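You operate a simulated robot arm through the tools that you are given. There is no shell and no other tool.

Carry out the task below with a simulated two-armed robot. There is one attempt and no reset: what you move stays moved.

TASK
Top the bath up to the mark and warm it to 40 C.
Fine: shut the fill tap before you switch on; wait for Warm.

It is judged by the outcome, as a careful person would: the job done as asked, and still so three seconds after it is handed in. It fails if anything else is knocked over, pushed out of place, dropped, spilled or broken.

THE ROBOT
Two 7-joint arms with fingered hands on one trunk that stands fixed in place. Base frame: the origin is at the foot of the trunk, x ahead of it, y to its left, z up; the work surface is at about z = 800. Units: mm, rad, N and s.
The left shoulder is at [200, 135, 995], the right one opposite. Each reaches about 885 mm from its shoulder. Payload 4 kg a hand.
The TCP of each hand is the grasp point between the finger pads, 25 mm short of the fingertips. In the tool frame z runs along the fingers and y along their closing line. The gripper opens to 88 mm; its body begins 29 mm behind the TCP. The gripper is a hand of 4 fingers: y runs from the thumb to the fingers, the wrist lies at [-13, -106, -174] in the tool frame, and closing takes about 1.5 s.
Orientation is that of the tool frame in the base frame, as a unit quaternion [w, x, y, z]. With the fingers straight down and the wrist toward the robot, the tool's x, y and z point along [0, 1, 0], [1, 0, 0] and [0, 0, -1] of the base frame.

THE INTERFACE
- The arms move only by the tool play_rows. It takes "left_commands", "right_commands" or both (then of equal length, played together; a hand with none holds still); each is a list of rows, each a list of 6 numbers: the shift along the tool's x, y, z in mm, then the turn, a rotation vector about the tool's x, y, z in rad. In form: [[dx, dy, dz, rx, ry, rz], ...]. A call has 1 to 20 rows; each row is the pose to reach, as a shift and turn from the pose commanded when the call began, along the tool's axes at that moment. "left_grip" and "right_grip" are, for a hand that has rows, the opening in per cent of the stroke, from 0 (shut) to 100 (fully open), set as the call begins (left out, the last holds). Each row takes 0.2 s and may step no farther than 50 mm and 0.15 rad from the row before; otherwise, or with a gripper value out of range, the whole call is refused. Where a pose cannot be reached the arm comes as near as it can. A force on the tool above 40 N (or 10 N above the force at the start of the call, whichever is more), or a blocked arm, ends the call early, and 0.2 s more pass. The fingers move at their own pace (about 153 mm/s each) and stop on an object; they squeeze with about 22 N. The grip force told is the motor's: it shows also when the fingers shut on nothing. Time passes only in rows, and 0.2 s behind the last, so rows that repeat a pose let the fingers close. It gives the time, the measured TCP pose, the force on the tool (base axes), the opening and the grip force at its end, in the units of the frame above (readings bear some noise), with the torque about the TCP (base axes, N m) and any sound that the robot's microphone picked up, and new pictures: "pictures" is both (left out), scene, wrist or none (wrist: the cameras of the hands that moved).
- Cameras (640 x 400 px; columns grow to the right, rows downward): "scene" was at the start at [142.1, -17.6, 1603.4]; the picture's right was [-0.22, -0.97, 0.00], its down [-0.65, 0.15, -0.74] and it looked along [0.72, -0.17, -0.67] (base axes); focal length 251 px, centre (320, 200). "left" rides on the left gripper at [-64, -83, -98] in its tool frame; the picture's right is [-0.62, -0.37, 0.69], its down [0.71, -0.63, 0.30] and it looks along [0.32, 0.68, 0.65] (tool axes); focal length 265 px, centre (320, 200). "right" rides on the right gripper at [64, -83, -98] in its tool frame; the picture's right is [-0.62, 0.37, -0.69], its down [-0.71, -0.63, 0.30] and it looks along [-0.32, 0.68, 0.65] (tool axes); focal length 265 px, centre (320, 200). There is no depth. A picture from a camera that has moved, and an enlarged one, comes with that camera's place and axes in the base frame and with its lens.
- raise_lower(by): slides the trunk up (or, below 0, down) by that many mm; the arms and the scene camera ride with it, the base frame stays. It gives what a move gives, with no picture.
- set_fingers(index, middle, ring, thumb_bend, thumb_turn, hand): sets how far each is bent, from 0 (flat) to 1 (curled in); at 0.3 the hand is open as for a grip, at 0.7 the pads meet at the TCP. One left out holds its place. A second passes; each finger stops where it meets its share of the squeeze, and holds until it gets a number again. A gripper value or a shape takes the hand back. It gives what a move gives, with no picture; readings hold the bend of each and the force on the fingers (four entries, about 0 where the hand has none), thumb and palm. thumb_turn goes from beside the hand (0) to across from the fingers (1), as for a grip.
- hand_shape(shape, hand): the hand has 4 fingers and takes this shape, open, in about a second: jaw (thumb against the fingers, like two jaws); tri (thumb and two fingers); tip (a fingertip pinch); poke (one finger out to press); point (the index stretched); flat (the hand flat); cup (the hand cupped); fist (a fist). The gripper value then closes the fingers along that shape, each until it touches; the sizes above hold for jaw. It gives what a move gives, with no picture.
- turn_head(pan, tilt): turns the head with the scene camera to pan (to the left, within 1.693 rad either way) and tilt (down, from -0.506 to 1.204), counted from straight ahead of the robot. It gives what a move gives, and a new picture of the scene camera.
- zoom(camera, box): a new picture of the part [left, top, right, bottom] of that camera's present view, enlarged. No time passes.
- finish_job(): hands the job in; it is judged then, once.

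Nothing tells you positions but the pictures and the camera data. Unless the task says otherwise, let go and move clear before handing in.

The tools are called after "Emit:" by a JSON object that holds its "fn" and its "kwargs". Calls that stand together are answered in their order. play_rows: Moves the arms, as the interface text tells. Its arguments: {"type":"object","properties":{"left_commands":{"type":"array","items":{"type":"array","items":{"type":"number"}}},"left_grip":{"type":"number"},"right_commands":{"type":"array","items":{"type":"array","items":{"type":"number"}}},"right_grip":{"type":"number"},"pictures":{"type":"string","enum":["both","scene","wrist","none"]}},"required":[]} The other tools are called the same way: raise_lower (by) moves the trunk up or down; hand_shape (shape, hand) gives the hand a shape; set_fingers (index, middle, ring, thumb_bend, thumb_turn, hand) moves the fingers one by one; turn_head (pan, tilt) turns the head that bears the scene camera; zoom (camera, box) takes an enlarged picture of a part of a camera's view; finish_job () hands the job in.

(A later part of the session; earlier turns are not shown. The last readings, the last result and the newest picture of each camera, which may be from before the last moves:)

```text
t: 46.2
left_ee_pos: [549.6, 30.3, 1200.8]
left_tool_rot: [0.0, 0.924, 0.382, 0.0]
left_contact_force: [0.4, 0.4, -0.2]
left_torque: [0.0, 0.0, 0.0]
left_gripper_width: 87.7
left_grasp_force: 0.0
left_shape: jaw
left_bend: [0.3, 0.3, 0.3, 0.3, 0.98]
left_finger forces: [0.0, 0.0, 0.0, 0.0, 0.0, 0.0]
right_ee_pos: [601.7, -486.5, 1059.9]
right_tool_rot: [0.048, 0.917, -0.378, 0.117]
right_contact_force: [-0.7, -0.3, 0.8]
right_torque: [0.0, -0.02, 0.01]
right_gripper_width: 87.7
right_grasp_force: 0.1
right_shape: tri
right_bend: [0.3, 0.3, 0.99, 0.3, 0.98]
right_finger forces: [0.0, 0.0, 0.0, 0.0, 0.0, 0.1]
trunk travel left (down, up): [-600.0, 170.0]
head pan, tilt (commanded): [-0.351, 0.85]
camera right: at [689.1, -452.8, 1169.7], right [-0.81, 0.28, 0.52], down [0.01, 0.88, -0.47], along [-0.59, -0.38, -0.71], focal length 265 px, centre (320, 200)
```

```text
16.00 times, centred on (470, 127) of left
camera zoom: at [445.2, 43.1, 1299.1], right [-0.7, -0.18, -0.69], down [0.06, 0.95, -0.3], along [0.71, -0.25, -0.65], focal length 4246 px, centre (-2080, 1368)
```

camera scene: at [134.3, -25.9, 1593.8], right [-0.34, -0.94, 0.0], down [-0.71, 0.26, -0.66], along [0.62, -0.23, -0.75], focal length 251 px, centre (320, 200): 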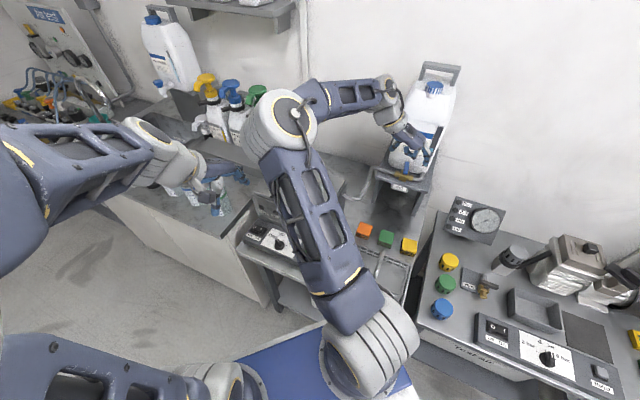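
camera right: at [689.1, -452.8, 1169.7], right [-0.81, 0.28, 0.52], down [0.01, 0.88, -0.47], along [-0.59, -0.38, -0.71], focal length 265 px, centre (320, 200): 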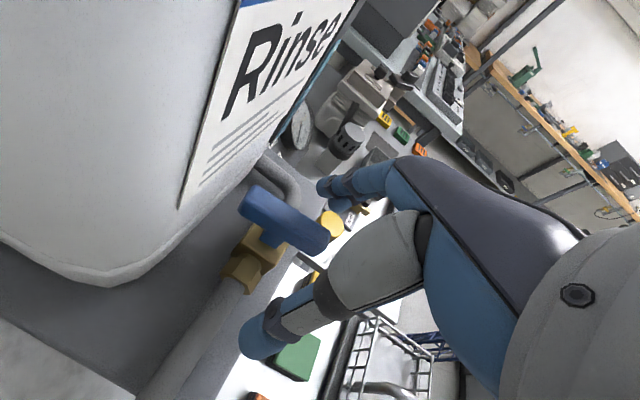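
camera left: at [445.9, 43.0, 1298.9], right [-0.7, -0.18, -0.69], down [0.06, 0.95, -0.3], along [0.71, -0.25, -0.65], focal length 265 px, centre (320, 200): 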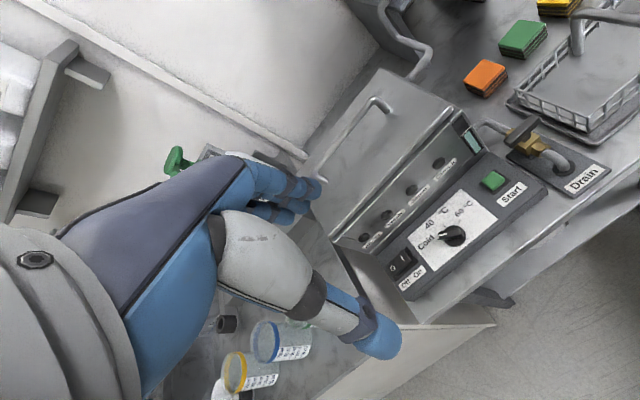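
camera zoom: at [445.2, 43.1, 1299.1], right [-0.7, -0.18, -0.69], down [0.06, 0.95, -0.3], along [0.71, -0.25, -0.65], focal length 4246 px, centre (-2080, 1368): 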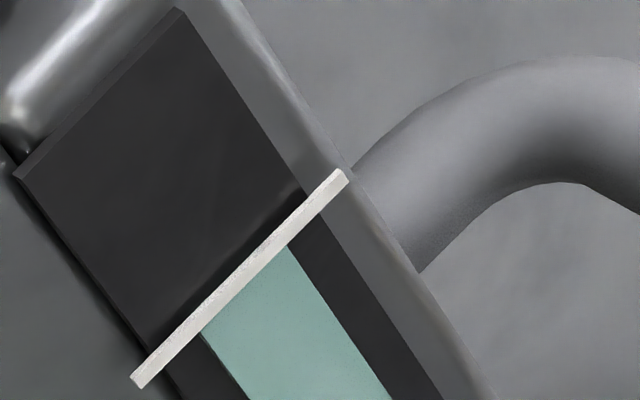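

Emit:
{"fn": "set_fingers", "kwargs": {"hand": "right", "index": 0.75, "middle": 0.75}}

Emit:
{"fn": "zoom", "kwargs": {"camera": "right", "box": [150, 150, 420, 350]}}

Emit:
{"fn": "zoom", "kwargs": {"camera": "scene", "box": [375, 145, 435, 205]}}

```text
t: 47.2
left_ee_pos: [549.5, 28.5, 1200.7]
left_tool_rot: [0.0, 0.924, 0.383, 0.0]
left_contact_force: [-0.9, -0.3, -0.4]
left_torque: [0.0, 0.0, 0.01]
left_gripper_width: 87.8
left_grasp_force: 0.1
left_shape: jaw
left_bend: [0.3, 0.3, 0.3, 0.3, 0.98]
left_finger forces: [0.0, 0.0, 0.0, 0.0, 0.1, 0.1]
right_ee_pos: [600.3, -486.2, 1057.0]
right_tool_rot: [0.047, 0.917, -0.379, 0.115]
right_contact_force: [-11.6, -2.6, -15.8]
right_torque: [0.05, 0.14, -0.11]
right_gripper_width: 46.0
right_grasp_force: 9.8
right_shape: fingers
right_bend: [0.71, 0.73, 0.99, 0.3, 0.98]
right_finger forces: [8.9, 10.4, 0.0, 0.0, 0.1, 0.0]
trunk travel left (down, up): [-600.0, 170.0]
head pan, tilt (commanded): [-0.351, 0.85]
```

```text
2.00 times, centred on (285, 250) of right
camera zoom: at [688.3, -453.4, 1168.6], right [-0.81, 0.28, 0.52], down [0.01, 0.88, -0.47], along [-0.59, -0.38, -0.71], focal length 531 px, centre (390, 100)
```

zoom: 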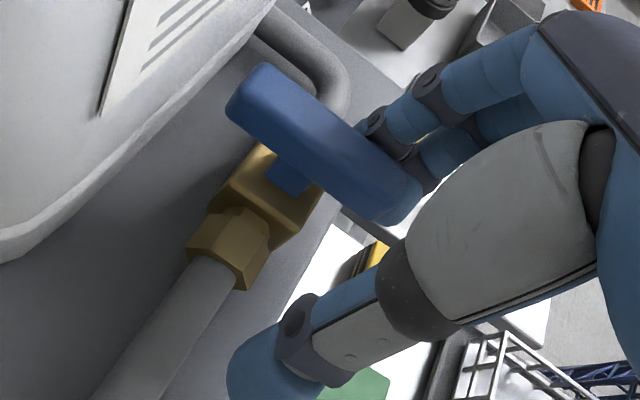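

```text
6.67 times, centred on (405, 175) of scene
camera zoom: at [133.9, -26.2, 1593.8], right [-0.34, -0.94, 0.0], down [-0.71, 0.26, -0.66], along [0.62, -0.23, -0.75], focal length 1671 px, centre (-247, 367)
```

zoom: 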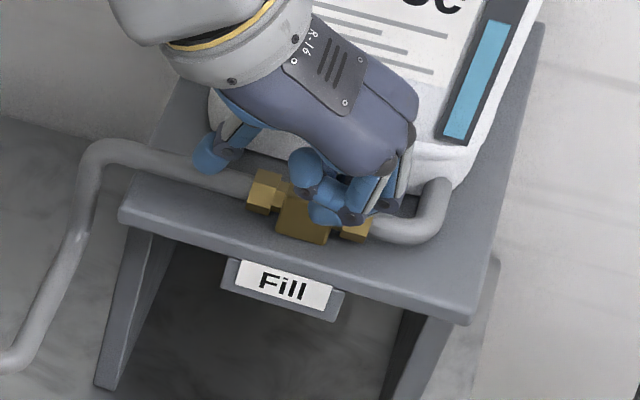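

The lever moved clockwise to its stop. Now I'll open the fingers away from it and retreat straight up.

Emit:
{"fn": "set_fingers", "kwargs": {"hand": "right", "index": 0.3, "middle": 0.3}}

Emit:
{"fn": "play_rows", "kwargs": {"right_commands": [[0, 0, -25, 0, 0, 0], [0, 0, -55, 0, 0, 0], [0, 0, -90, 0, 0, 0]], "pictures": "both"}}

Emit:
{"fn": "zoom", "kwargs": {"camera": "scene", "box": [375, 145, 435, 205]}}

Emit:
{"fn": "zoom", "kwargs": {"camera": "left", "box": [458, 118, 482, 136]}}

```text
t: 48.2
left_ee_pos: [549.7, 29.0, 1200.9]
left_tool_rot: [0.0, 0.924, 0.382, 0.001]
left_contact_force: [-0.1, 1.0, -1.0]
left_torque: [0.01, 0.01, 0.02]
left_gripper_width: 87.7
left_grasp_force: 0.0
left_shape: jaw
left_bend: [0.3, 0.3, 0.3, 0.3, 0.98]
left_finger forces: [0.1, 0.0, 0.1, 0.1, 0.1, 0.0]
right_ee_pos: [601.9, -486.0, 1058.0]
right_tool_rot: [0.048, 0.917, -0.378, 0.116]
right_contact_force: [0.3, -0.6, 0.5]
right_torque: [-0.04, -0.01, 0.01]
right_gripper_width: 84.6
right_grasp_force: 0.1
right_shape: fingers
right_bend: [0.3, 0.3, 0.99, 0.3, 0.98]
right_finger forces: [0.0, 0.0, 0.1, 0.0, 0.0, 0.1]
trunk travel left (down, up): [-600.0, 170.0]
head pan, tilt (commanded): [-0.351, 0.85]
```

```text
t: 49.0
left_ee_pos: [549.0, 29.7, 1200.7]
left_tool_rot: [0.0, 0.924, 0.383, 0.0]
left_contact_force: [-0.1, -0.1, 0.5]
left_torque: [0.0, 0.03, 0.01]
left_gripper_width: 87.6
left_grasp_force: 0.0
left_shape: jaw
left_bend: [0.3, 0.3, 0.3, 0.3, 0.98]
left_finger forces: [0.1, 0.1, 0.0, 0.0, 0.0, 0.1]
right_ee_pos: [586.6, -472.0, 1147.0]
right_tool_rot: [0.049, 0.917, -0.378, 0.117]
right_contact_force: [0.8, -0.3, -0.3]
right_torque: [-0.02, 0.01, -0.03]
right_gripper_width: 84.4
right_grasp_force: 0.1
right_shape: fingers
right_bend: [0.3, 0.3, 0.99, 0.3, 0.98]
right_finger forces: [0.1, 0.0, 0.0, 0.0, 0.1, 0.0]
trunk travel left (down, up): [-600.0, 170.0]
head pan, tilt (commanded): [-0.351, 0.85]
camera scene: at [134.3, -25.8, 1593.8], right [-0.34, -0.94, 0.0], down [-0.71, 0.26, -0.66], along [0.62, -0.23, -0.75], focal length 251 px, centre (320, 200)
camera right: at [674.2, -439.2, 1258.2], right [-0.81, 0.28, 0.52], down [0.01, 0.88, -0.47], along [-0.59, -0.38, -0.71], focal length 265 px, centre (320, 200)
```

scene: 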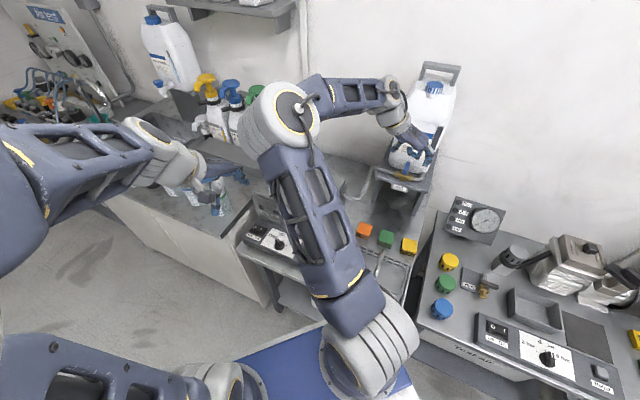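
right: 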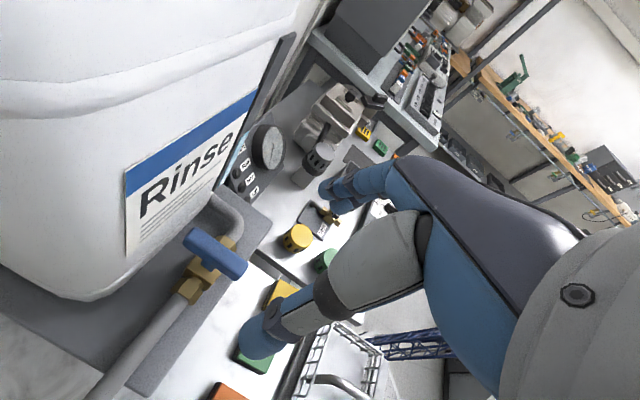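

```text
6.67 times, centred on (405, 175) of scene
camera zoom: at [134.3, -25.8, 1593.8], right [-0.34, -0.94, 0.0], down [-0.71, 0.26, -0.66], along [0.62, -0.23, -0.75], focal length 1671 px, centre (-247, 367)
```

zoom: 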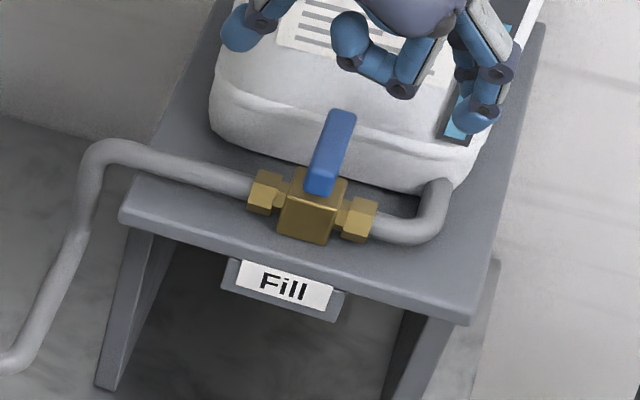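

```text
16.00 times, centred on (470, 127) of left
camera zoom: at [445.5, 43.0, 1298.9], right [-0.7, -0.18, -0.69], down [0.06, 0.95, -0.3], along [0.71, -0.25, -0.65], focal length 4246 px, centre (-2080, 1368)
```

zoom: 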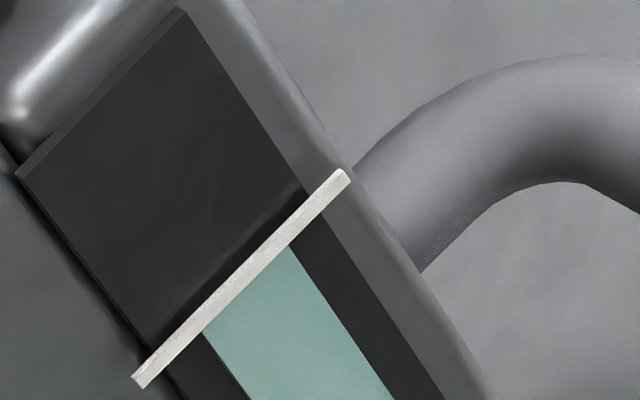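

Now the lever is parallel to the valve body's cross edge, fully shut, and the level still sits at the mark. I'll pull the right arm back out of the way in stages.

Emit:
{"fn": "play_rows", "kwargs": {"right_commands": [[-20, 2.4, -34, 0, -0.065, 0], [-40, 4.8, -68, 0, -0.13, 0], [-60, 7.2, -102, 0, -0.2, 0], [-79, 9.6, -136, 0, -0.262, 0]], "pictures": "none"}}

Emit:
{"fn": "play_rows", "kwargs": {"right_commands": [[0, 0, 0, 0, 0, -0.145], [0, 0, 0, 0, 0, -0.29], [0, 0, 0, 0, 0, -0.435], [0, 0, 0, 0, 0, -0.58], [0, 0, 0, 0, 0, -0.725], [0, 0, 0, 0, 0, -0.87]], "pictures": "scene"}}

```text
t: 50.0
left_ee_pos: [549.7, 29.7, 1200.3]
left_tool_rot: [0.0, 0.924, 0.382, -0.001]
left_contact_force: [0.1, -0.5, 0.0]
left_torque: [0.02, 0.05, -0.01]
left_gripper_width: 87.9
left_grasp_force: 0.1
left_shape: jaw
left_bend: [0.3, 0.3, 0.3, 0.3, 0.98]
left_finger forces: [0.0, 0.0, 0.1, 0.0, 0.1, 0.0]
right_ee_pos: [500.8, -400.9, 1258.3]
right_tool_rot: [-0.001, 0.925, -0.381, -0.005]
right_contact_force: [0.2, -0.1, 0.2]
right_torque: [0.01, 0.02, 0.01]
right_gripper_width: 84.4
right_grasp_force: 0.0
right_shape: fingers
right_bend: [0.3, 0.3, 0.99, 0.3, 0.98]
right_finger forces: [0.1, 0.0, 0.0, 0.0, 0.1, 0.0]
trunk travel left (down, up): [-600.0, 170.0]
head pan, tilt (commanded): [-0.351, 0.85]
```

```text
t: 51.4
left_ee_pos: [548.9, 29.0, 1201.3]
left_tool_rot: [0.0, 0.924, 0.383, 0.0]
left_contact_force: [0.3, 0.2, -0.1]
left_torque: [0.01, 0.0, -0.04]
left_gripper_width: 87.5
left_grasp_force: 0.1
left_shape: jaw
left_bend: [0.3, 0.3, 0.3, 0.3, 0.98]
left_finger forces: [0.0, 0.0, 0.0, 0.0, 0.0, 0.1]
right_ee_pos: [501.5, -400.5, 1258.2]
right_tool_rot: [-0.003, 0.999, 0.046, -0.003]
right_contact_force: [0.3, 0.1, 0.4]
right_torque: [-0.03, 0.01, 0.04]
right_gripper_width: 84.3
right_grasp_force: 0.1
right_shape: fingers
right_bend: [0.3, 0.3, 0.99, 0.3, 0.98]
right_finger forces: [0.0, 0.0, 0.1, 0.0, 0.0, 0.0]
trunk travel left (down, up): [-600.0, 170.0]
head pan, tilt (commanded): [-0.351, 0.85]
camera scene: at [134.2, -25.7, 1593.9], right [-0.34, -0.94, 0.0], down [-0.71, 0.26, -0.66], along [0.62, -0.23, -0.75], focal length 251 px, centre (320, 200)
```

scene: 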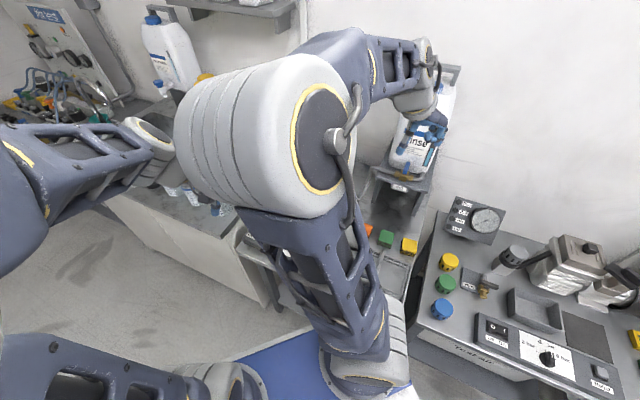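

Emit:
{"fn": "play_rows", "kwargs": {"right_commands": [[-2, 40, -5, 0, 0, 0], [-4, 80, -10, 0, 0, 0], [-5, 120, -15, 0, 0, 0], [-6, 160, -20, 0, 0, 0]], "pictures": "scene"}}

```text
t: 52.4
left_ee_pos: [549.7, 29.1, 1200.9]
left_tool_rot: [-0.001, 0.924, 0.383, 0.0]
left_contact_force: [0.2, 0.4, 0.5]
left_torque: [-0.05, -0.03, -0.02]
left_gripper_width: 87.6
left_grasp_force: 0.0
left_shape: jaw
left_bend: [0.3, 0.3, 0.3, 0.3, 0.98]
left_finger forces: [0.0, 0.0, 0.1, 0.0, 0.0, 0.1]
right_ee_pos: [507.5, -561.6, 1277.2]
right_tool_rot: [-0.003, 0.999, 0.046, -0.002]
right_contact_force: [0.3, 0.7, 0.1]
right_torque: [-0.04, 0.01, -0.01]
right_gripper_width: 84.2
right_grasp_force: 0.1
right_shape: fingers
right_bend: [0.3, 0.3, 0.99, 0.3, 0.98]
right_finger forces: [0.0, 0.0, 0.0, 0.0, 0.0, 0.1]
trunk travel left (down, up): [-600.0, 170.0]
head pan, tilt (commanded): [-0.351, 0.85]
camera scene: at [133.9, -25.2, 1593.9], right [-0.34, -0.94, 0.0], down [-0.71, 0.26, -0.66], along [0.62, -0.23, -0.75], focal length 251 px, centre (320, 200)
```

scene: 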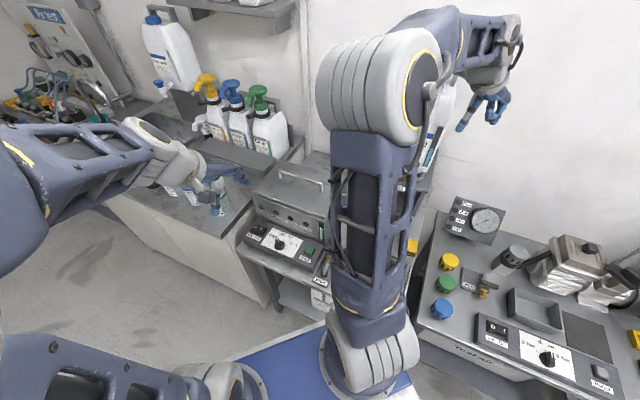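

Emit:
{"fn": "zoom", "kwargs": {"camera": "scene", "box": [305, 215, 337, 245]}}

Emit:
{"fn": "zoom", "kwargs": {"camera": "scene", "box": [235, 195, 345, 275]}}

Emit:
{"fn": "zoom", "kwargs": {"camera": "left", "box": [380, 130, 560, 300]}}

```text
13.33 times, centred on (321, 230) of scene
camera zoom: at [133.9, -25.2, 1593.9], right [-0.34, -0.94, 0.0], down [-0.71, 0.26, -0.66], along [0.62, -0.23, -0.75], focal length 3342 px, centre (307, -200)
```

zoom: 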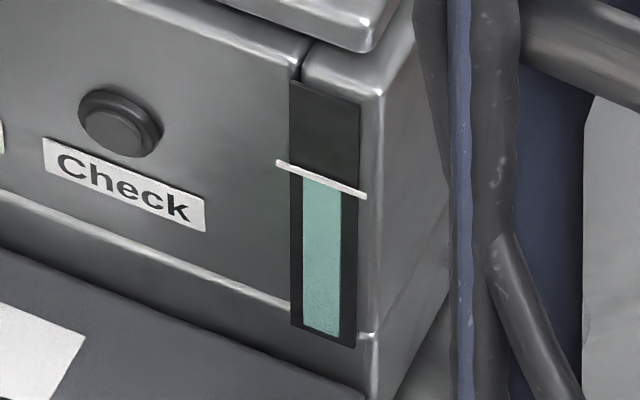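

```text
5.00 times, centred on (290, 235) of scene
camera zoom: at [133.9, -25.2, 1593.9], right [-0.34, -0.94, 0.0], down [-0.71, 0.26, -0.66], along [0.62, -0.23, -0.75], focal length 1253 px, centre (470, 25)
```

zoom: 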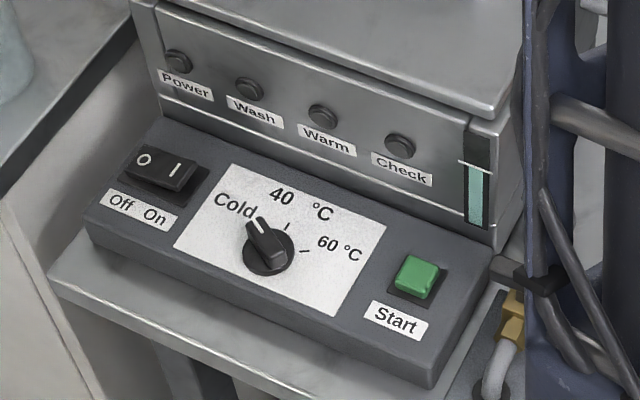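

```text
2.35 times, centred on (470, 215) of left
camera zoom: at [445.2, 43.6, 1299.0], right [-0.7, -0.18, -0.69], down [0.06, 0.95, -0.3], along [0.71, -0.25, -0.65], focal length 624 px, centre (-33, 165)
```

zoom: 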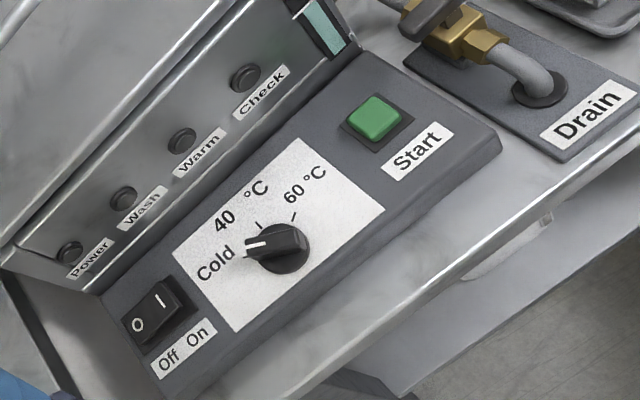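

Both cameras show the level exactly at the mark, and the tap is shut. Next comes the dial: its pointer is at Cold and must turn about 60° clockwise to 40. I'll bring the left hand over the knob with its closing line across the knob's bar.

Emit:
{"fn": "play_rows", "kwargs": {"left_commands": [[0, 0, 0, 0, 0, 0.131], [0, 0, 0, 0, 0, 0.262], [0, 0, 0, 0, 0, 0.393], [0, 0, 0, 0, 0, 0.524]], "left_grip": 50, "pictures": "none"}}

Emit:
{"fn": "play_rows", "kwargs": {"left_commands": [[5, 15, 37, 0, 0.044, 0], [10, 31, 74, 0, 0.087, 0], [16, 46, 110, 0, 0.131, 0], [21, 62, 147, 0, 0.175, 0], [26, 77, 184, 0, 0.218, 0], [31.4, 92.4, 221, 0, 0.262, 0]], "pictures": "both"}}

```text
t: 53.4
left_ee_pos: [550.6, 29.7, 1200.8]
left_tool_rot: [0.001, 0.991, 0.13, 0.0]
left_contact_force: [-1.3, -0.3, -0.7]
left_torque: [-0.03, -0.01, 0.02]
left_gripper_width: 44.5
left_grasp_force: 0.1
left_shape: jaw
left_bend: [0.74, 0.44, 0.41, 0.69, 1.0]
left_finger forces: [0.0, 0.0, 0.0, 0.0, 0.0, 0.0]
right_ee_pos: [507.1, -562.1, 1277.8]
right_tool_rot: [-0.004, 0.999, 0.045, -0.002]
right_contact_force: [0.0, -0.6, 0.3]
right_torque: [0.02, 0.0, 0.03]
right_gripper_width: 84.3
right_grasp_force: 0.2
right_shape: fingers
right_bend: [0.3, 0.3, 0.99, 0.3, 0.98]
right_finger forces: [0.0, 0.0, 0.0, 0.1, 0.0, 0.0]
trunk travel left (down, up): [-600.0, 170.0]
head pan, tilt (commanded): [-0.351, 0.85]
```

```text
t: 54.8
left_ee_pos: [605.4, -50.8, 979.3]
left_tool_rot: [-0.018, 0.983, 0.13, 0.129]
left_contact_force: [-0.2, 0.3, -0.1]
left_torque: [-0.04, 0.01, -0.03]
left_gripper_width: 44.4
left_grasp_force: 0.0
left_shape: jaw
left_bend: [0.74, 0.44, 0.41, 0.69, 1.0]
left_finger forces: [0.0, 0.0, 0.1, 0.0, 0.2, 0.1]
right_ee_pos: [508.0, -561.4, 1276.7]
right_tool_rot: [-0.004, 0.999, 0.045, -0.002]
right_contact_force: [-0.1, 0.2, 0.0]
right_torque: [0.02, -0.02, -0.04]
right_gripper_width: 84.4
right_grasp_force: 0.0
right_shape: fingers
right_bend: [0.3, 0.3, 0.99, 0.3, 0.98]
right_finger forces: [0.1, 0.0, 0.0, 0.0, 0.0, 0.0]
trunk travel left (down, up): [-600.0, 170.0]
head pan, tilt (commanded): [-0.351, 0.85]
camera scene: at [133.7, -25.3, 1594.0], right [-0.34, -0.94, 0.0], down [-0.71, 0.26, -0.66], along [0.62, -0.23, -0.75], focal length 251 px, centre (320, 200)
camera left: at [499.4, 7.1, 1059.2], right [-0.5, 0.25, -0.83], down [0.58, 0.81, -0.11], along [0.64, -0.53, -0.55], focal length 265 px, centre (320, 200)
```

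scene: 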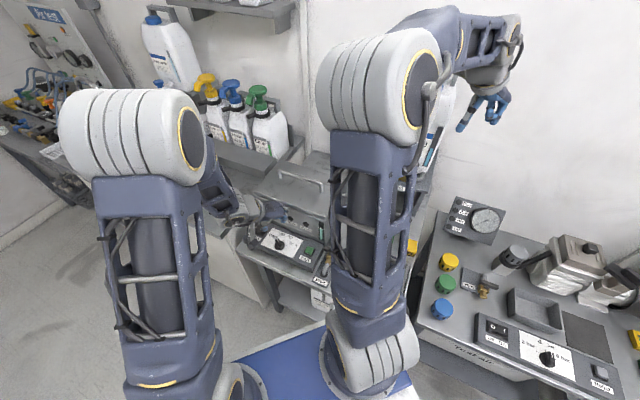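
left: 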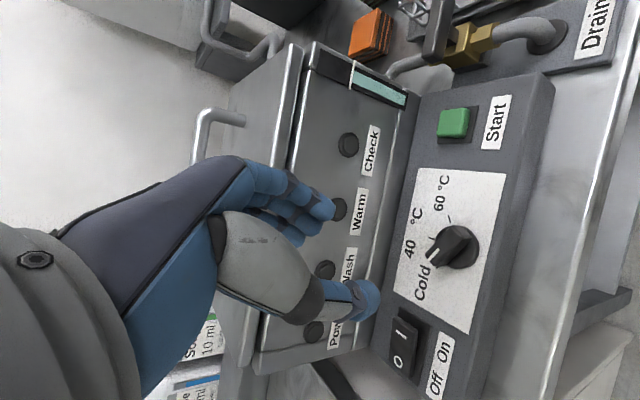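

Emit:
{"fn": "zoom", "kwargs": {"camera": "left", "box": [370, 160, 520, 300]}}

Emit:
{"fn": "zoom", "kwargs": {"camera": "left", "box": [200, 140, 420, 340]}}

Emit:
{"fn": "zoom", "kwargs": {"camera": "scene", "box": [190, 180, 350, 290]}}

```text
2.86 times, centred on (445, 230) of left
camera zoom: at [499.4, 7.1, 1059.2], right [-0.5, 0.25, -0.83], down [0.58, 0.81, -0.11], along [0.64, -0.53, -0.55], focal length 758 px, centre (-37, 114)
```

zoom: 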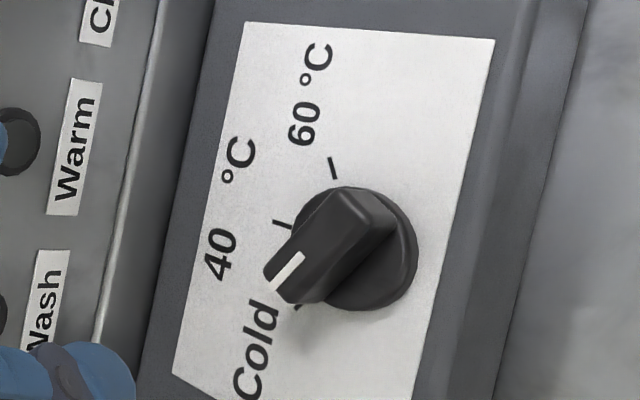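

```text
2.00 times, centred on (310, 240) of left
camera zoom: at [499.4, 7.1, 1059.2], right [-0.5, 0.25, -0.83], down [0.58, 0.81, -0.11], along [0.64, -0.53, -0.55], focal length 531 px, centre (340, 120)
```

zoom: 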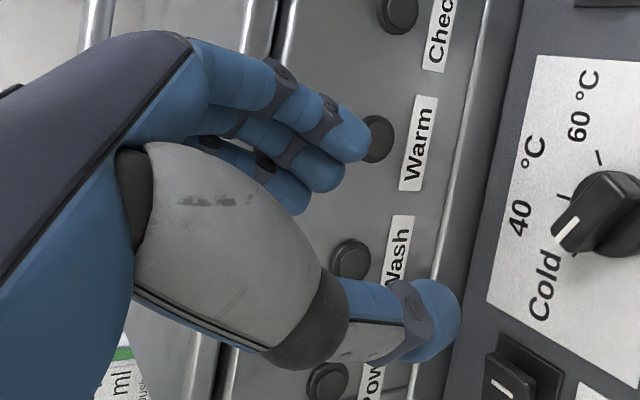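

```text
3.64 times, centred on (270, 235) of scene
camera zoom: at [133.7, -25.3, 1594.0], right [-0.34, -0.94, 0.0], down [-0.71, 0.26, -0.66], along [0.62, -0.23, -0.75], focal length 912 px, centre (502, 73)
```

zoom: 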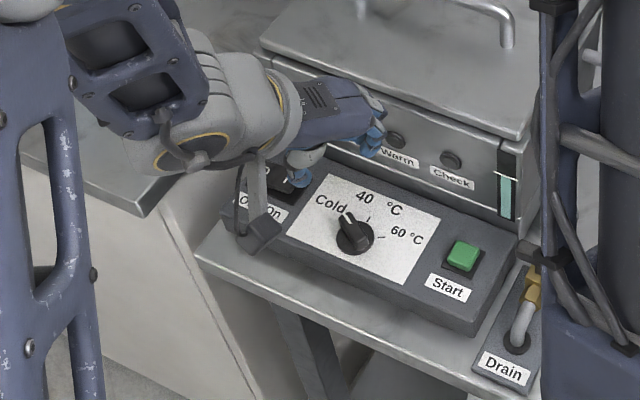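

The knob centre is at about (604, -52), with the bar top about 19 mm above its disc. I'll descend part way with a moderate opening and check alignment.

Emit:
{"fn": "play_rows", "kwargs": {"left_commands": [[-7, 0.3, 20, 0, -0.029, 0], [-14, 0.5, 40, 0, -0.058, 0], [-21.6, 0.8, 60.5, 0, -0.087, 0]], "pictures": "wrist"}}

Emit:
{"fn": "zoom", "kwargs": {"camera": "left", "box": [300, 150, 460, 300]}}

Emit:
{"fn": "zoom", "kwargs": {"camera": "scene", "box": [210, 190, 330, 280]}}

```text
t: 55.6
left_ee_pos: [599.5, -54.1, 917.5]
left_tool_rot: [-0.011, 0.988, 0.129, 0.087]
left_contact_force: [0.3, 0.3, -0.2]
left_torque: [-0.01, -0.01, -0.01]
left_gripper_width: 44.3
left_grasp_force: 0.1
left_shape: jaw
left_bend: [0.74, 0.44, 0.41, 0.69, 1.0]
left_finger forces: [0.1, 0.0, 0.0, 0.0, 0.0, 0.1]
right_ee_pos: [506.6, -561.3, 1276.8]
right_tool_rot: [-0.004, 0.999, 0.045, -0.003]
right_contact_force: [-0.9, -0.6, -0.3]
right_torque: [-0.05, 0.02, -0.02]
right_gripper_width: 84.5
right_grasp_force: 0.0
right_shape: fingers
right_bend: [0.3, 0.3, 0.99, 0.3, 0.98]
right_finger forces: [0.1, 0.0, 0.1, 0.0, 0.0, 0.0]
trunk travel left (down, up): [-600.0, 170.0]
head pan, tilt (commanded): [-0.351, 0.85]
camera left: at [500.7, 6.3, 1002.5], right [-0.57, 0.23, -0.79], down [0.57, 0.8, -0.18], along [0.59, -0.55, -0.59], focal length 265 px, centre (320, 200)
```

left: 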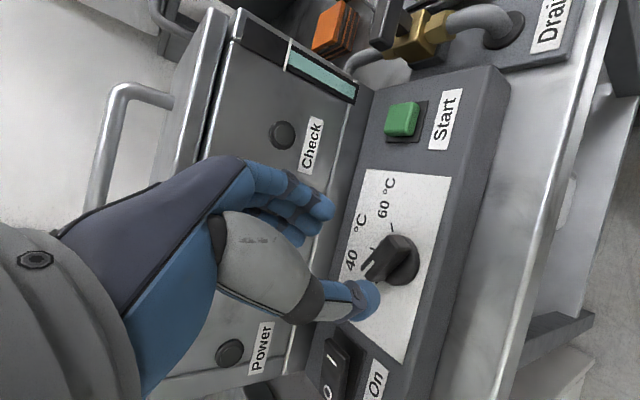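

```text
2.67 times, centred on (380, 225) of left
camera zoom: at [500.7, 6.3, 1002.5], right [-0.57, 0.23, -0.79], down [0.57, 0.8, -0.18], along [0.59, -0.55, -0.59], focal length 708 px, centre (160, 133)
```

zoom: 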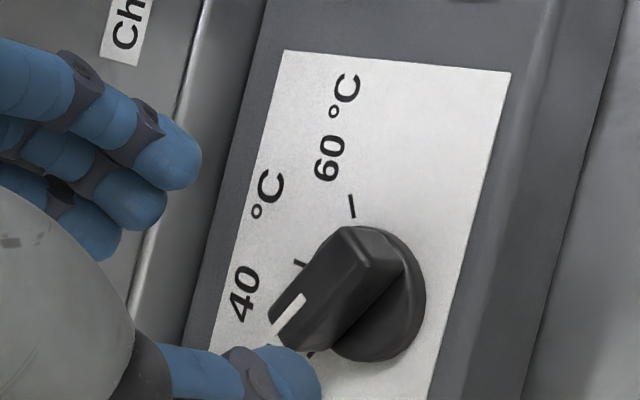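

```text
4.44 times, centred on (270, 235) of scene
camera zoom: at [133.9, -25.6, 1594.0], right [-0.34, -0.94, 0.0], down [-0.71, 0.26, -0.66], along [0.62, -0.23, -0.75], focal length 1114 px, centre (542, 44)
```

zoom: 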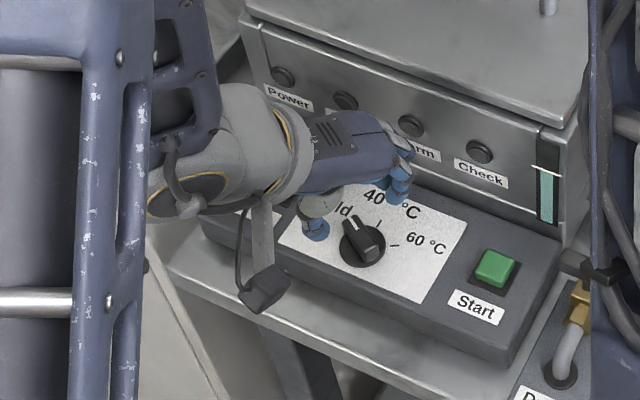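

Emit:
{"fn": "play_rows", "kwargs": {"left_commands": [[-2, -0.3, 13, 0, 0, 0], [-4, -0.6, 26, 0, 0, 0], [-5.4, -0.9, 37, 0, 0, 0]], "pictures": "wrist"}}

Emit:
{"fn": "zoom", "kwargs": {"camera": "left", "box": [250, 150, 410, 300]}}

Emit:
{"fn": "zoom", "kwargs": {"camera": "scene", "box": [240, 200, 320, 260]}}

```text
t: 56.4
left_ee_pos: [600.7, -53.8, 876.7]
left_tool_rot: [-0.011, 0.988, 0.13, 0.086]
left_contact_force: [0.7, 0.1, 0.0]
left_torque: [0.01, -0.01, -0.02]
left_gripper_width: 44.4
left_grasp_force: 0.0
left_shape: jaw
left_bend: [0.74, 0.44, 0.41, 0.69, 1.0]
left_finger forces: [0.1, 0.0, 0.1, 0.0, 0.0, 0.0]
right_ee_pos: [507.4, -562.3, 1277.0]
right_tool_rot: [-0.004, 0.999, 0.045, -0.003]
right_contact_force: [0.2, -0.7, -0.4]
right_torque: [-0.02, -0.01, -0.02]
right_gripper_width: 84.5
right_grasp_force: 0.0
right_shape: fingers
right_bend: [0.3, 0.3, 0.99, 0.3, 0.98]
right_finger forces: [0.1, 0.1, 0.0, 0.0, 0.0, 0.0]
trunk travel left (down, up): [-600.0, 170.0]
head pan, tilt (commanded): [-0.351, 0.85]
camera left: at [502.2, 6.7, 963.1], right [-0.57, 0.23, -0.79], down [0.57, 0.8, -0.18], along [0.59, -0.55, -0.59], focal length 265 px, centre (320, 200)
```

left: 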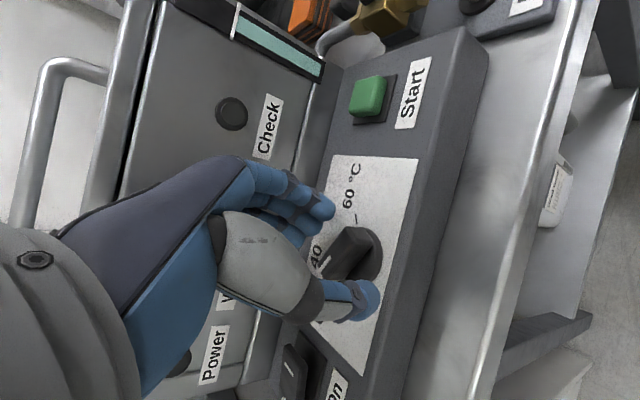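

```text
2.67 times, centred on (330, 225) of left
camera zoom: at [502.2, 6.7, 963.1], right [-0.57, 0.23, -0.79], down [0.57, 0.8, -0.18], along [0.59, -0.55, -0.59], focal length 708 px, centre (293, 133)
```

zoom: 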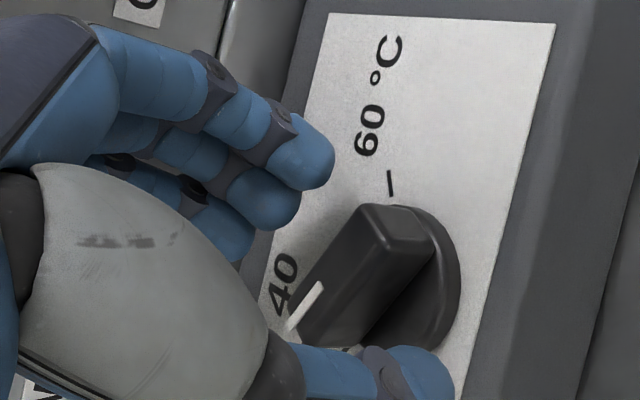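

```text
6.67 times, centred on (280, 230) of scene
camera zoom: at [134.0, -25.6, 1593.9], right [-0.34, -0.94, 0.0], down [-0.71, 0.26, -0.66], along [0.62, -0.23, -0.75], focal length 1671 px, centre (587, 0)
```

zoom: 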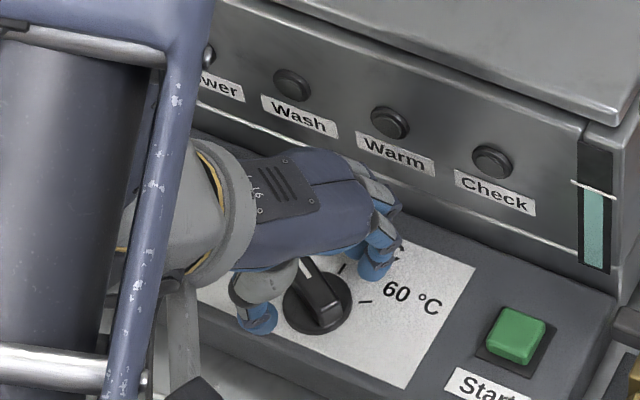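

Emit:
{"fn": "play_rows", "kwargs": {"left_commands": [[0.5, -1, 3.5, 0, 0, 0], [1, -2, 7, 0, 0, 0], [1, -2, 7, 0, 0, 0]], "pictures": "none"}}

Emit:
{"fn": "play_rows", "kwargs": {"left_commands": [[0, 0, 0, 0, 0, 0], [0, 0, 0, 0, 0, 0], [0, 0, 0, 0, 0, 0], [0, 0, 0, 0, 0, 0], [0, 0, 0, 0, 0, 0], [0, 0, 0, 0, 0, 0]], "left_grip": 0, "pictures": "wrist"}}

Emit:
{"fn": "zoom", "kwargs": {"camera": "left", "box": [250, 150, 410, 300]}}

Emit:
{"fn": "zoom", "kwargs": {"camera": "scene", "box": [240, 200, 320, 260]}}

```text
t: 57.2
left_ee_pos: [602.5, -51.5, 870.9]
left_tool_rot: [-0.011, 0.988, 0.13, 0.087]
left_contact_force: [-0.7, 0.0, -0.2]
left_torque: [-0.01, 0.02, -0.01]
left_gripper_width: 44.3
left_grasp_force: 0.1
left_shape: jaw
left_bend: [0.74, 0.44, 0.41, 0.69, 1.0]
left_finger forces: [0.0, 0.0, 0.0, 0.1, 0.0, 0.0]
right_ee_pos: [506.9, -561.0, 1276.9]
right_tool_rot: [-0.004, 0.999, 0.044, -0.003]
right_contact_force: [-0.7, -0.3, -0.7]
right_torque: [-0.03, 0.0, 0.02]
right_gripper_width: 84.3
right_grasp_force: 0.0
right_shape: fingers
right_bend: [0.3, 0.3, 0.99, 0.3, 0.98]
right_finger forces: [0.1, 0.0, 0.0, 0.0, 0.1, 0.1]
trunk travel left (down, up): [-600.0, 170.0]
head pan, tilt (commanded): [-0.351, 0.85]
```

```text
t: 58.6
left_ee_pos: [602.9, -51.3, 870.4]
left_tool_rot: [-0.01, 0.988, 0.131, 0.087]
left_contact_force: [2.2, 0.9, -1.4]
left_torque: [0.0, 0.0, -0.07]
left_gripper_width: 9.7
left_grasp_force: 21.8
left_shape: jaw
left_bend: [0.73, 0.62, 0.62, 0.72, 1.0]
left_finger forces: [9.8, 6.6, 2.9, 0.1, 19.4, 0.0]
right_ee_pos: [506.7, -561.7, 1277.2]
right_tool_rot: [-0.003, 0.999, 0.045, -0.002]
right_contact_force: [0.0, -1.0, -1.4]
right_torque: [0.0, -0.01, -0.03]
right_gripper_width: 84.7
right_grasp_force: 0.1
right_shape: fingers
right_bend: [0.3, 0.3, 0.99, 0.3, 0.98]
right_finger forces: [0.0, 0.1, 0.0, 0.1, 0.0, 0.0]
trunk travel left (down, up): [-600.0, 170.0]
head pan, tilt (commanded): [-0.351, 0.85]
camera left: at [503.1, 9.0, 956.1], right [-0.57, 0.23, -0.79], down [0.57, 0.8, -0.18], along [0.6, -0.55, -0.59], focal length 265 px, centre (320, 200)
```

left: 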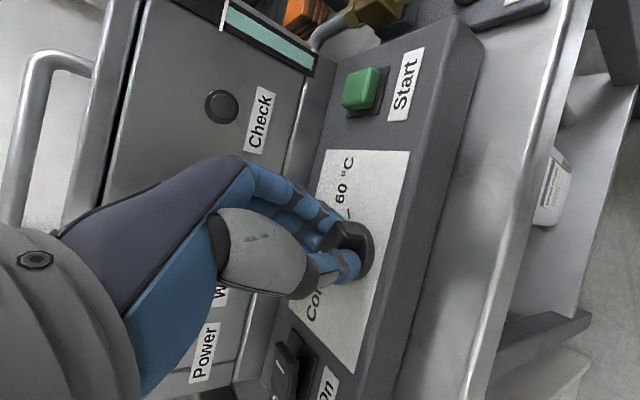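

```text
2.67 times, centred on (330, 225) of left
camera zoom: at [503.1, 9.0, 956.1], right [-0.57, 0.23, -0.79], down [0.57, 0.8, -0.18], along [0.6, -0.55, -0.59], focal length 708 px, centre (293, 133)
```

zoom: 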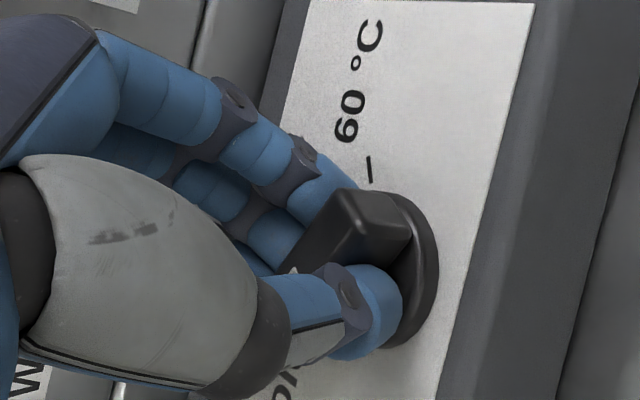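

```text
6.67 times, centred on (280, 230) of scene
camera zoom: at [134.2, -25.7, 1593.9], right [-0.34, -0.94, 0.0], down [-0.71, 0.26, -0.66], along [0.62, -0.23, -0.75], focal length 1671 px, centre (587, 0)
```

zoom: 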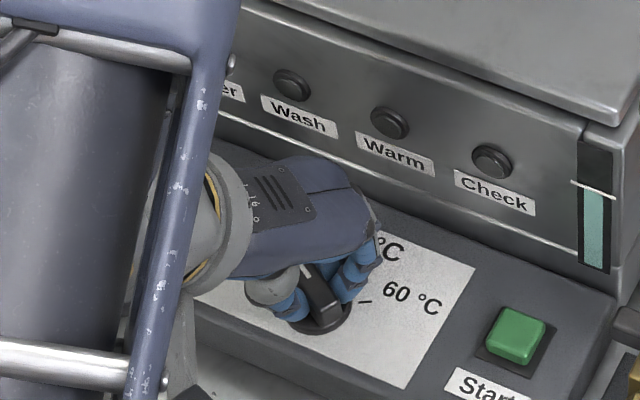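

The knob bar is gripped. I'll rotate it clockwise in stages and watch the pointer.

Emit:
{"fn": "play_rows", "kwargs": {"left_commands": [[0, -0.35, 0, -0.0244, 0, 0.1379], [0.1, -0.7, 0, -0.0487, 0, 0.2758], [0.2, -1, 0, -0.0731, 0, 0.4137], [0.4, -1.3, 0.1, -0.0974, 0, 0.5516], [0.6, -1.6, 0.1, -0.1218, 0, 0.6895], [0.8, -1.9, 0.1, -0.1462, 0, 0.8274]], "pictures": "both"}}

Emit:
{"fn": "zoom", "kwargs": {"camera": "left", "box": [250, 150, 410, 300]}}

Emit:
{"fn": "zoom", "kwargs": {"camera": "scene", "box": [240, 200, 320, 260]}}

```text
t: 60.0
left_ee_pos: [604.2, -47.9, 871.1]
left_tool_rot: [0.023, 0.955, -0.284, 0.084]
left_contact_force: [13.0, -1.1, -3.7]
left_torque: [0.0, -0.2, 0.07]
left_gripper_width: 9.1
left_grasp_force: 22.0
left_shape: jaw
left_bend: [0.73, 0.63, 0.68, 0.73, 1.0]
left_finger forces: [11.1, 5.3, 3.2, 0.0, 22.7, 0.0]
right_ee_pos: [508.3, -560.8, 1277.1]
right_tool_rot: [-0.003, 0.999, 0.045, -0.004]
right_contact_force: [-0.4, 0.5, 0.5]
right_torque: [-0.02, -0.01, -0.01]
right_gripper_width: 84.5
right_grasp_force: 0.1
right_shape: fingers
right_bend: [0.3, 0.3, 0.99, 0.3, 0.98]
right_finger forces: [0.1, 0.1, 0.1, 0.1, 0.1, 0.1]
trunk travel left (down, up): [-600.0, 170.0]
head pan, tilt (commanded): [-0.351, 0.85]
camera scene: at [134.6, -25.7, 1593.9], right [-0.34, -0.94, 0.0], down [-0.71, 0.26, -0.66], along [0.62, -0.23, -0.75], focal length 251 px, centre (320, 200)
camera left: at [581.7, 66.0, 957.1], right [-0.21, 0.58, -0.79], down [0.98, 0.11, -0.17], along [-0.01, -0.81, -0.59], focal length 265 px, centre (320, 200)
```

scene: 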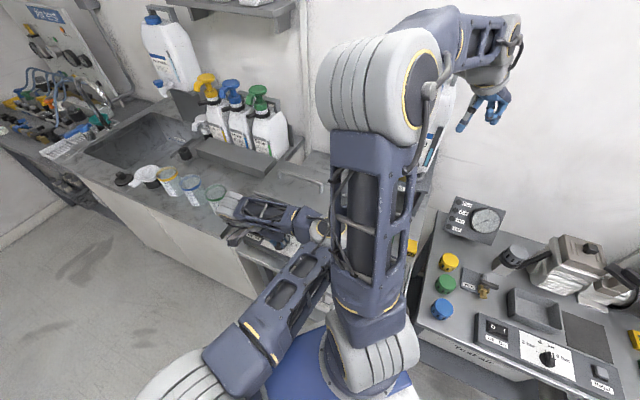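
left: 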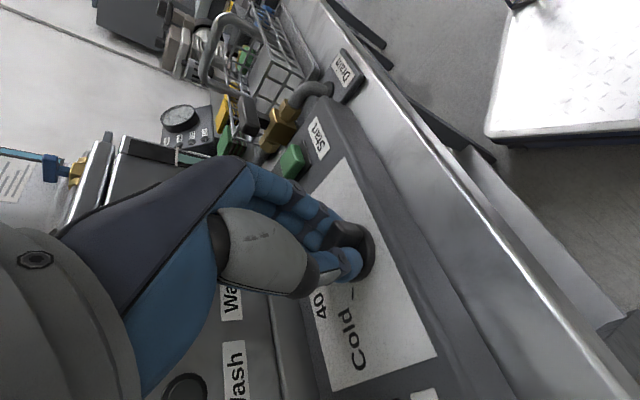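

```text
2.67 times, centred on (330, 225) of left
camera zoom: at [581.7, 66.0, 957.1], right [-0.21, 0.58, -0.79], down [0.98, 0.11, -0.17], along [-0.01, -0.81, -0.59], focal length 708 px, centre (293, 133)
```

zoom: 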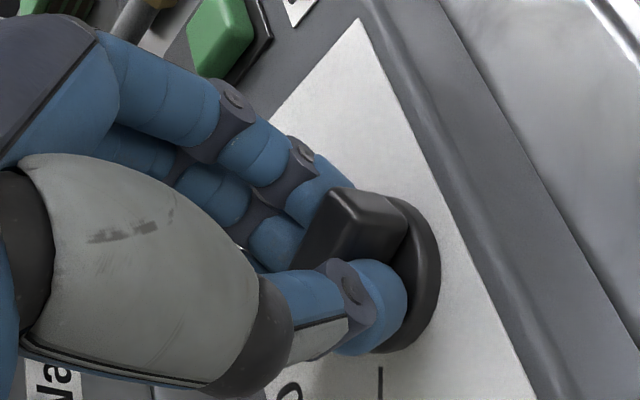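

```text
6.67 times, centred on (280, 230) of scene
camera zoom: at [134.6, -25.7, 1593.9], right [-0.34, -0.94, 0.0], down [-0.71, 0.26, -0.66], along [0.62, -0.23, -0.75], focal length 1671 px, centre (587, 0)
```

zoom: 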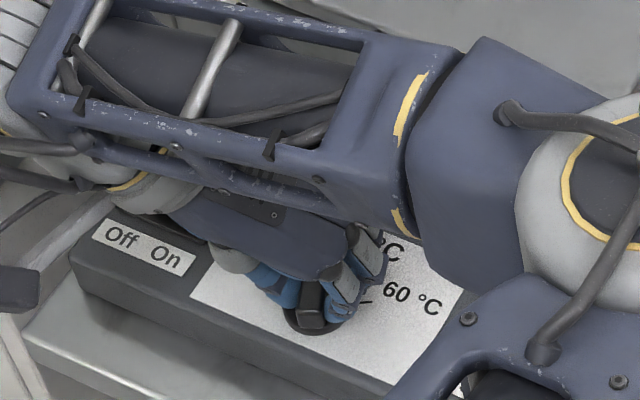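

The knob has turned with the hand to roughly −26…−33° of the needed −45°. The left elbow has swung toward the right arm, so I'll first move the right arm further away for clearance.

Emit:
{"fn": "play_rows", "kwargs": {"right_commands": [[-18, 24, 10, 0, 0, 0], [-36, 48, 20, 0, 0, 0], [-54, 72, 30, 0, 0, 0], [-72, 97, 40, 0, 0, 0]], "pictures": "scene"}}

```text
t: 61.0
left_ee_pos: [604.4, -47.2, 870.4]
left_tool_rot: [0.025, 0.955, -0.283, 0.083]
left_contact_force: [15.2, -1.9, -1.9]
left_torque: [-0.02, -0.25, 0.05]
left_gripper_width: 9.0
left_grasp_force: 21.8
left_shape: jaw
left_bend: [0.73, 0.64, 0.68, 0.73, 1.0]
left_finger forces: [11.2, 5.3, 3.3, 0.0, 22.8, 0.1]
right_ee_pos: [446.3, -665.8, 1238.1]
right_tool_rot: [-0.002, 0.999, 0.045, -0.004]
right_contact_force: [0.6, 0.0, -0.9]
right_torque: [0.02, 0.01, 0.02]
right_gripper_width: 84.4
right_grasp_force: 0.1
right_shape: fingers
right_bend: [0.3, 0.3, 0.99, 0.3, 0.98]
right_finger forces: [0.0, 0.0, 0.0, 0.1, 0.0, 0.0]
trunk travel left (down, up): [-600.0, 170.0]
head pan, tilt (commanded): [-0.351, 0.85]
camera scene: at [134.7, -25.5, 1593.9], right [-0.34, -0.94, 0.0], down [-0.71, 0.26, -0.66], along [0.62, -0.23, -0.75], focal length 251 px, centre (320, 200)
```

scene: 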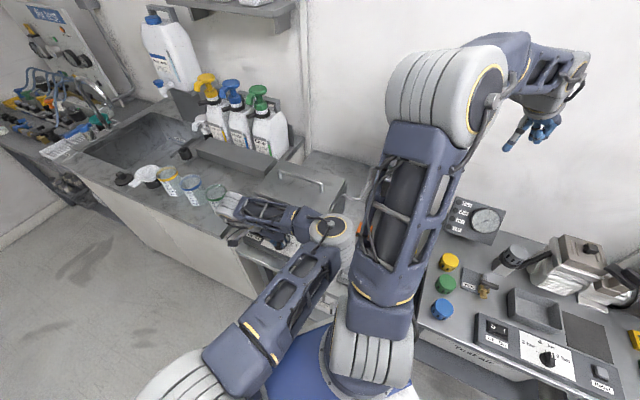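

Emit:
{"fn": "play_rows", "kwargs": {"left_commands": [[0, -0.35, 0, -0.0174, 0, 0.0985], [0.1, -0.6, 0, -0.0348, 0, 0.197]], "pictures": "both"}}

Emit:
{"fn": "zoom", "kwargs": {"camera": "left", "box": [250, 150, 410, 350]}}

Emit:
{"fn": "zoom", "kwargs": {"camera": "scene", "box": [220, 190, 340, 280]}}

```text
t: 61.5
left_ee_pos: [615.5, -58.6, 870.2]
left_tool_rot: [0.021, 0.942, -0.327, 0.079]
left_contact_force: [-0.8, 20.0, 14.0]
left_torque: [0.61, 0.02, -0.15]
left_gripper_width: 9.7
left_grasp_force: 21.9
left_shape: jaw
left_bend: [0.74, 0.73, 0.71, 0.73, 0.92]
left_finger forces: [8.6, 1.5, 0.1, 0.1, 31.3, 0.1]
left hand out of reach, approached as far as the arm can: row 1, 2
right_ee_pos: [445.2, -666.3, 1237.9]
right_tool_rot: [-0.004, 0.999, 0.044, -0.004]
right_contact_force: [-0.3, 0.2, 0.3]
right_torque: [-0.02, 0.01, 0.01]
right_gripper_width: 84.6
right_grasp_force: 0.1
right_shape: fingers
right_bend: [0.3, 0.3, 0.99, 0.3, 0.98]
right_finger forces: [0.0, 0.1, 0.0, 0.0, 0.0, 0.0]
trunk travel left (down, up): [-600.0, 170.0]
head pan, tilt (commanded): [-0.351, 0.85]
stopped in row 2 (left hand): the force on the tool passed its limit at 48 N (the readings are from after the stop); the commanded pose is now the measured one
camera scene: at [133.4, -24.8, 1594.1], right [-0.34, -0.94, 0.0], down [-0.71, 0.26, -0.66], along [0.62, -0.23, -0.75], focal length 251 px, centre (320, 200)
camera left: at [604.8, 55.6, 958.4], right [-0.16, 0.61, -0.78], down [0.98, 0.03, -0.18], along [-0.08, -0.79, -0.6], focal length 265 px, centre (320, 200)
```

scene: 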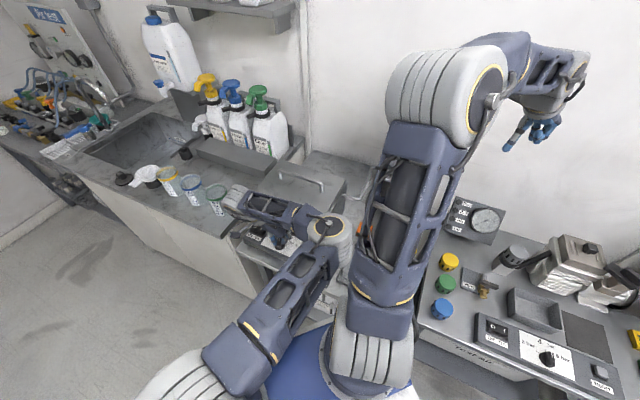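
left: 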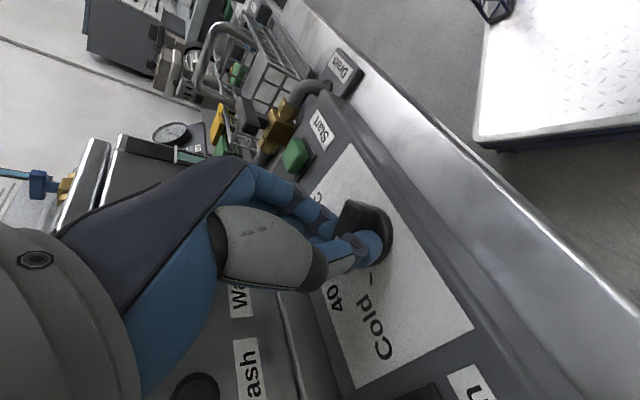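

```text
2.00 times, centred on (330, 250) of left
camera zoom: at [604.8, 55.6, 958.4], right [-0.16, 0.61, -0.78], down [0.98, 0.03, -0.18], along [-0.08, -0.79, -0.6], focal length 531 px, centre (300, 100)
```

zoom: 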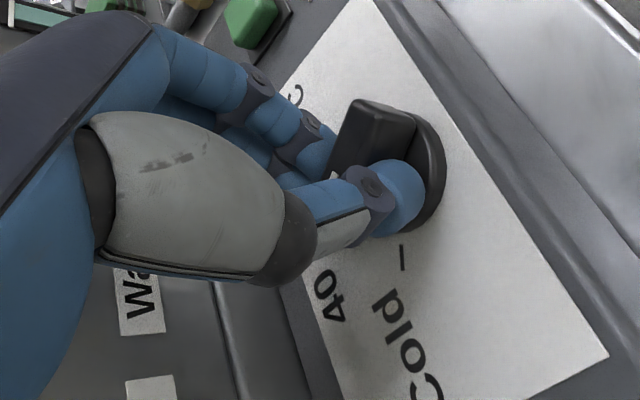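

```text
4.44 times, centred on (280, 235) of scene
camera zoom: at [133.4, -24.8, 1594.1], right [-0.34, -0.94, 0.0], down [-0.71, 0.26, -0.66], along [0.62, -0.23, -0.75], focal length 1114 px, centre (498, 44)
```

zoom: 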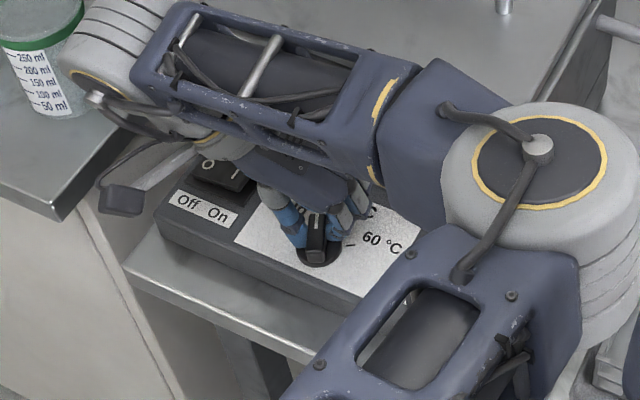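

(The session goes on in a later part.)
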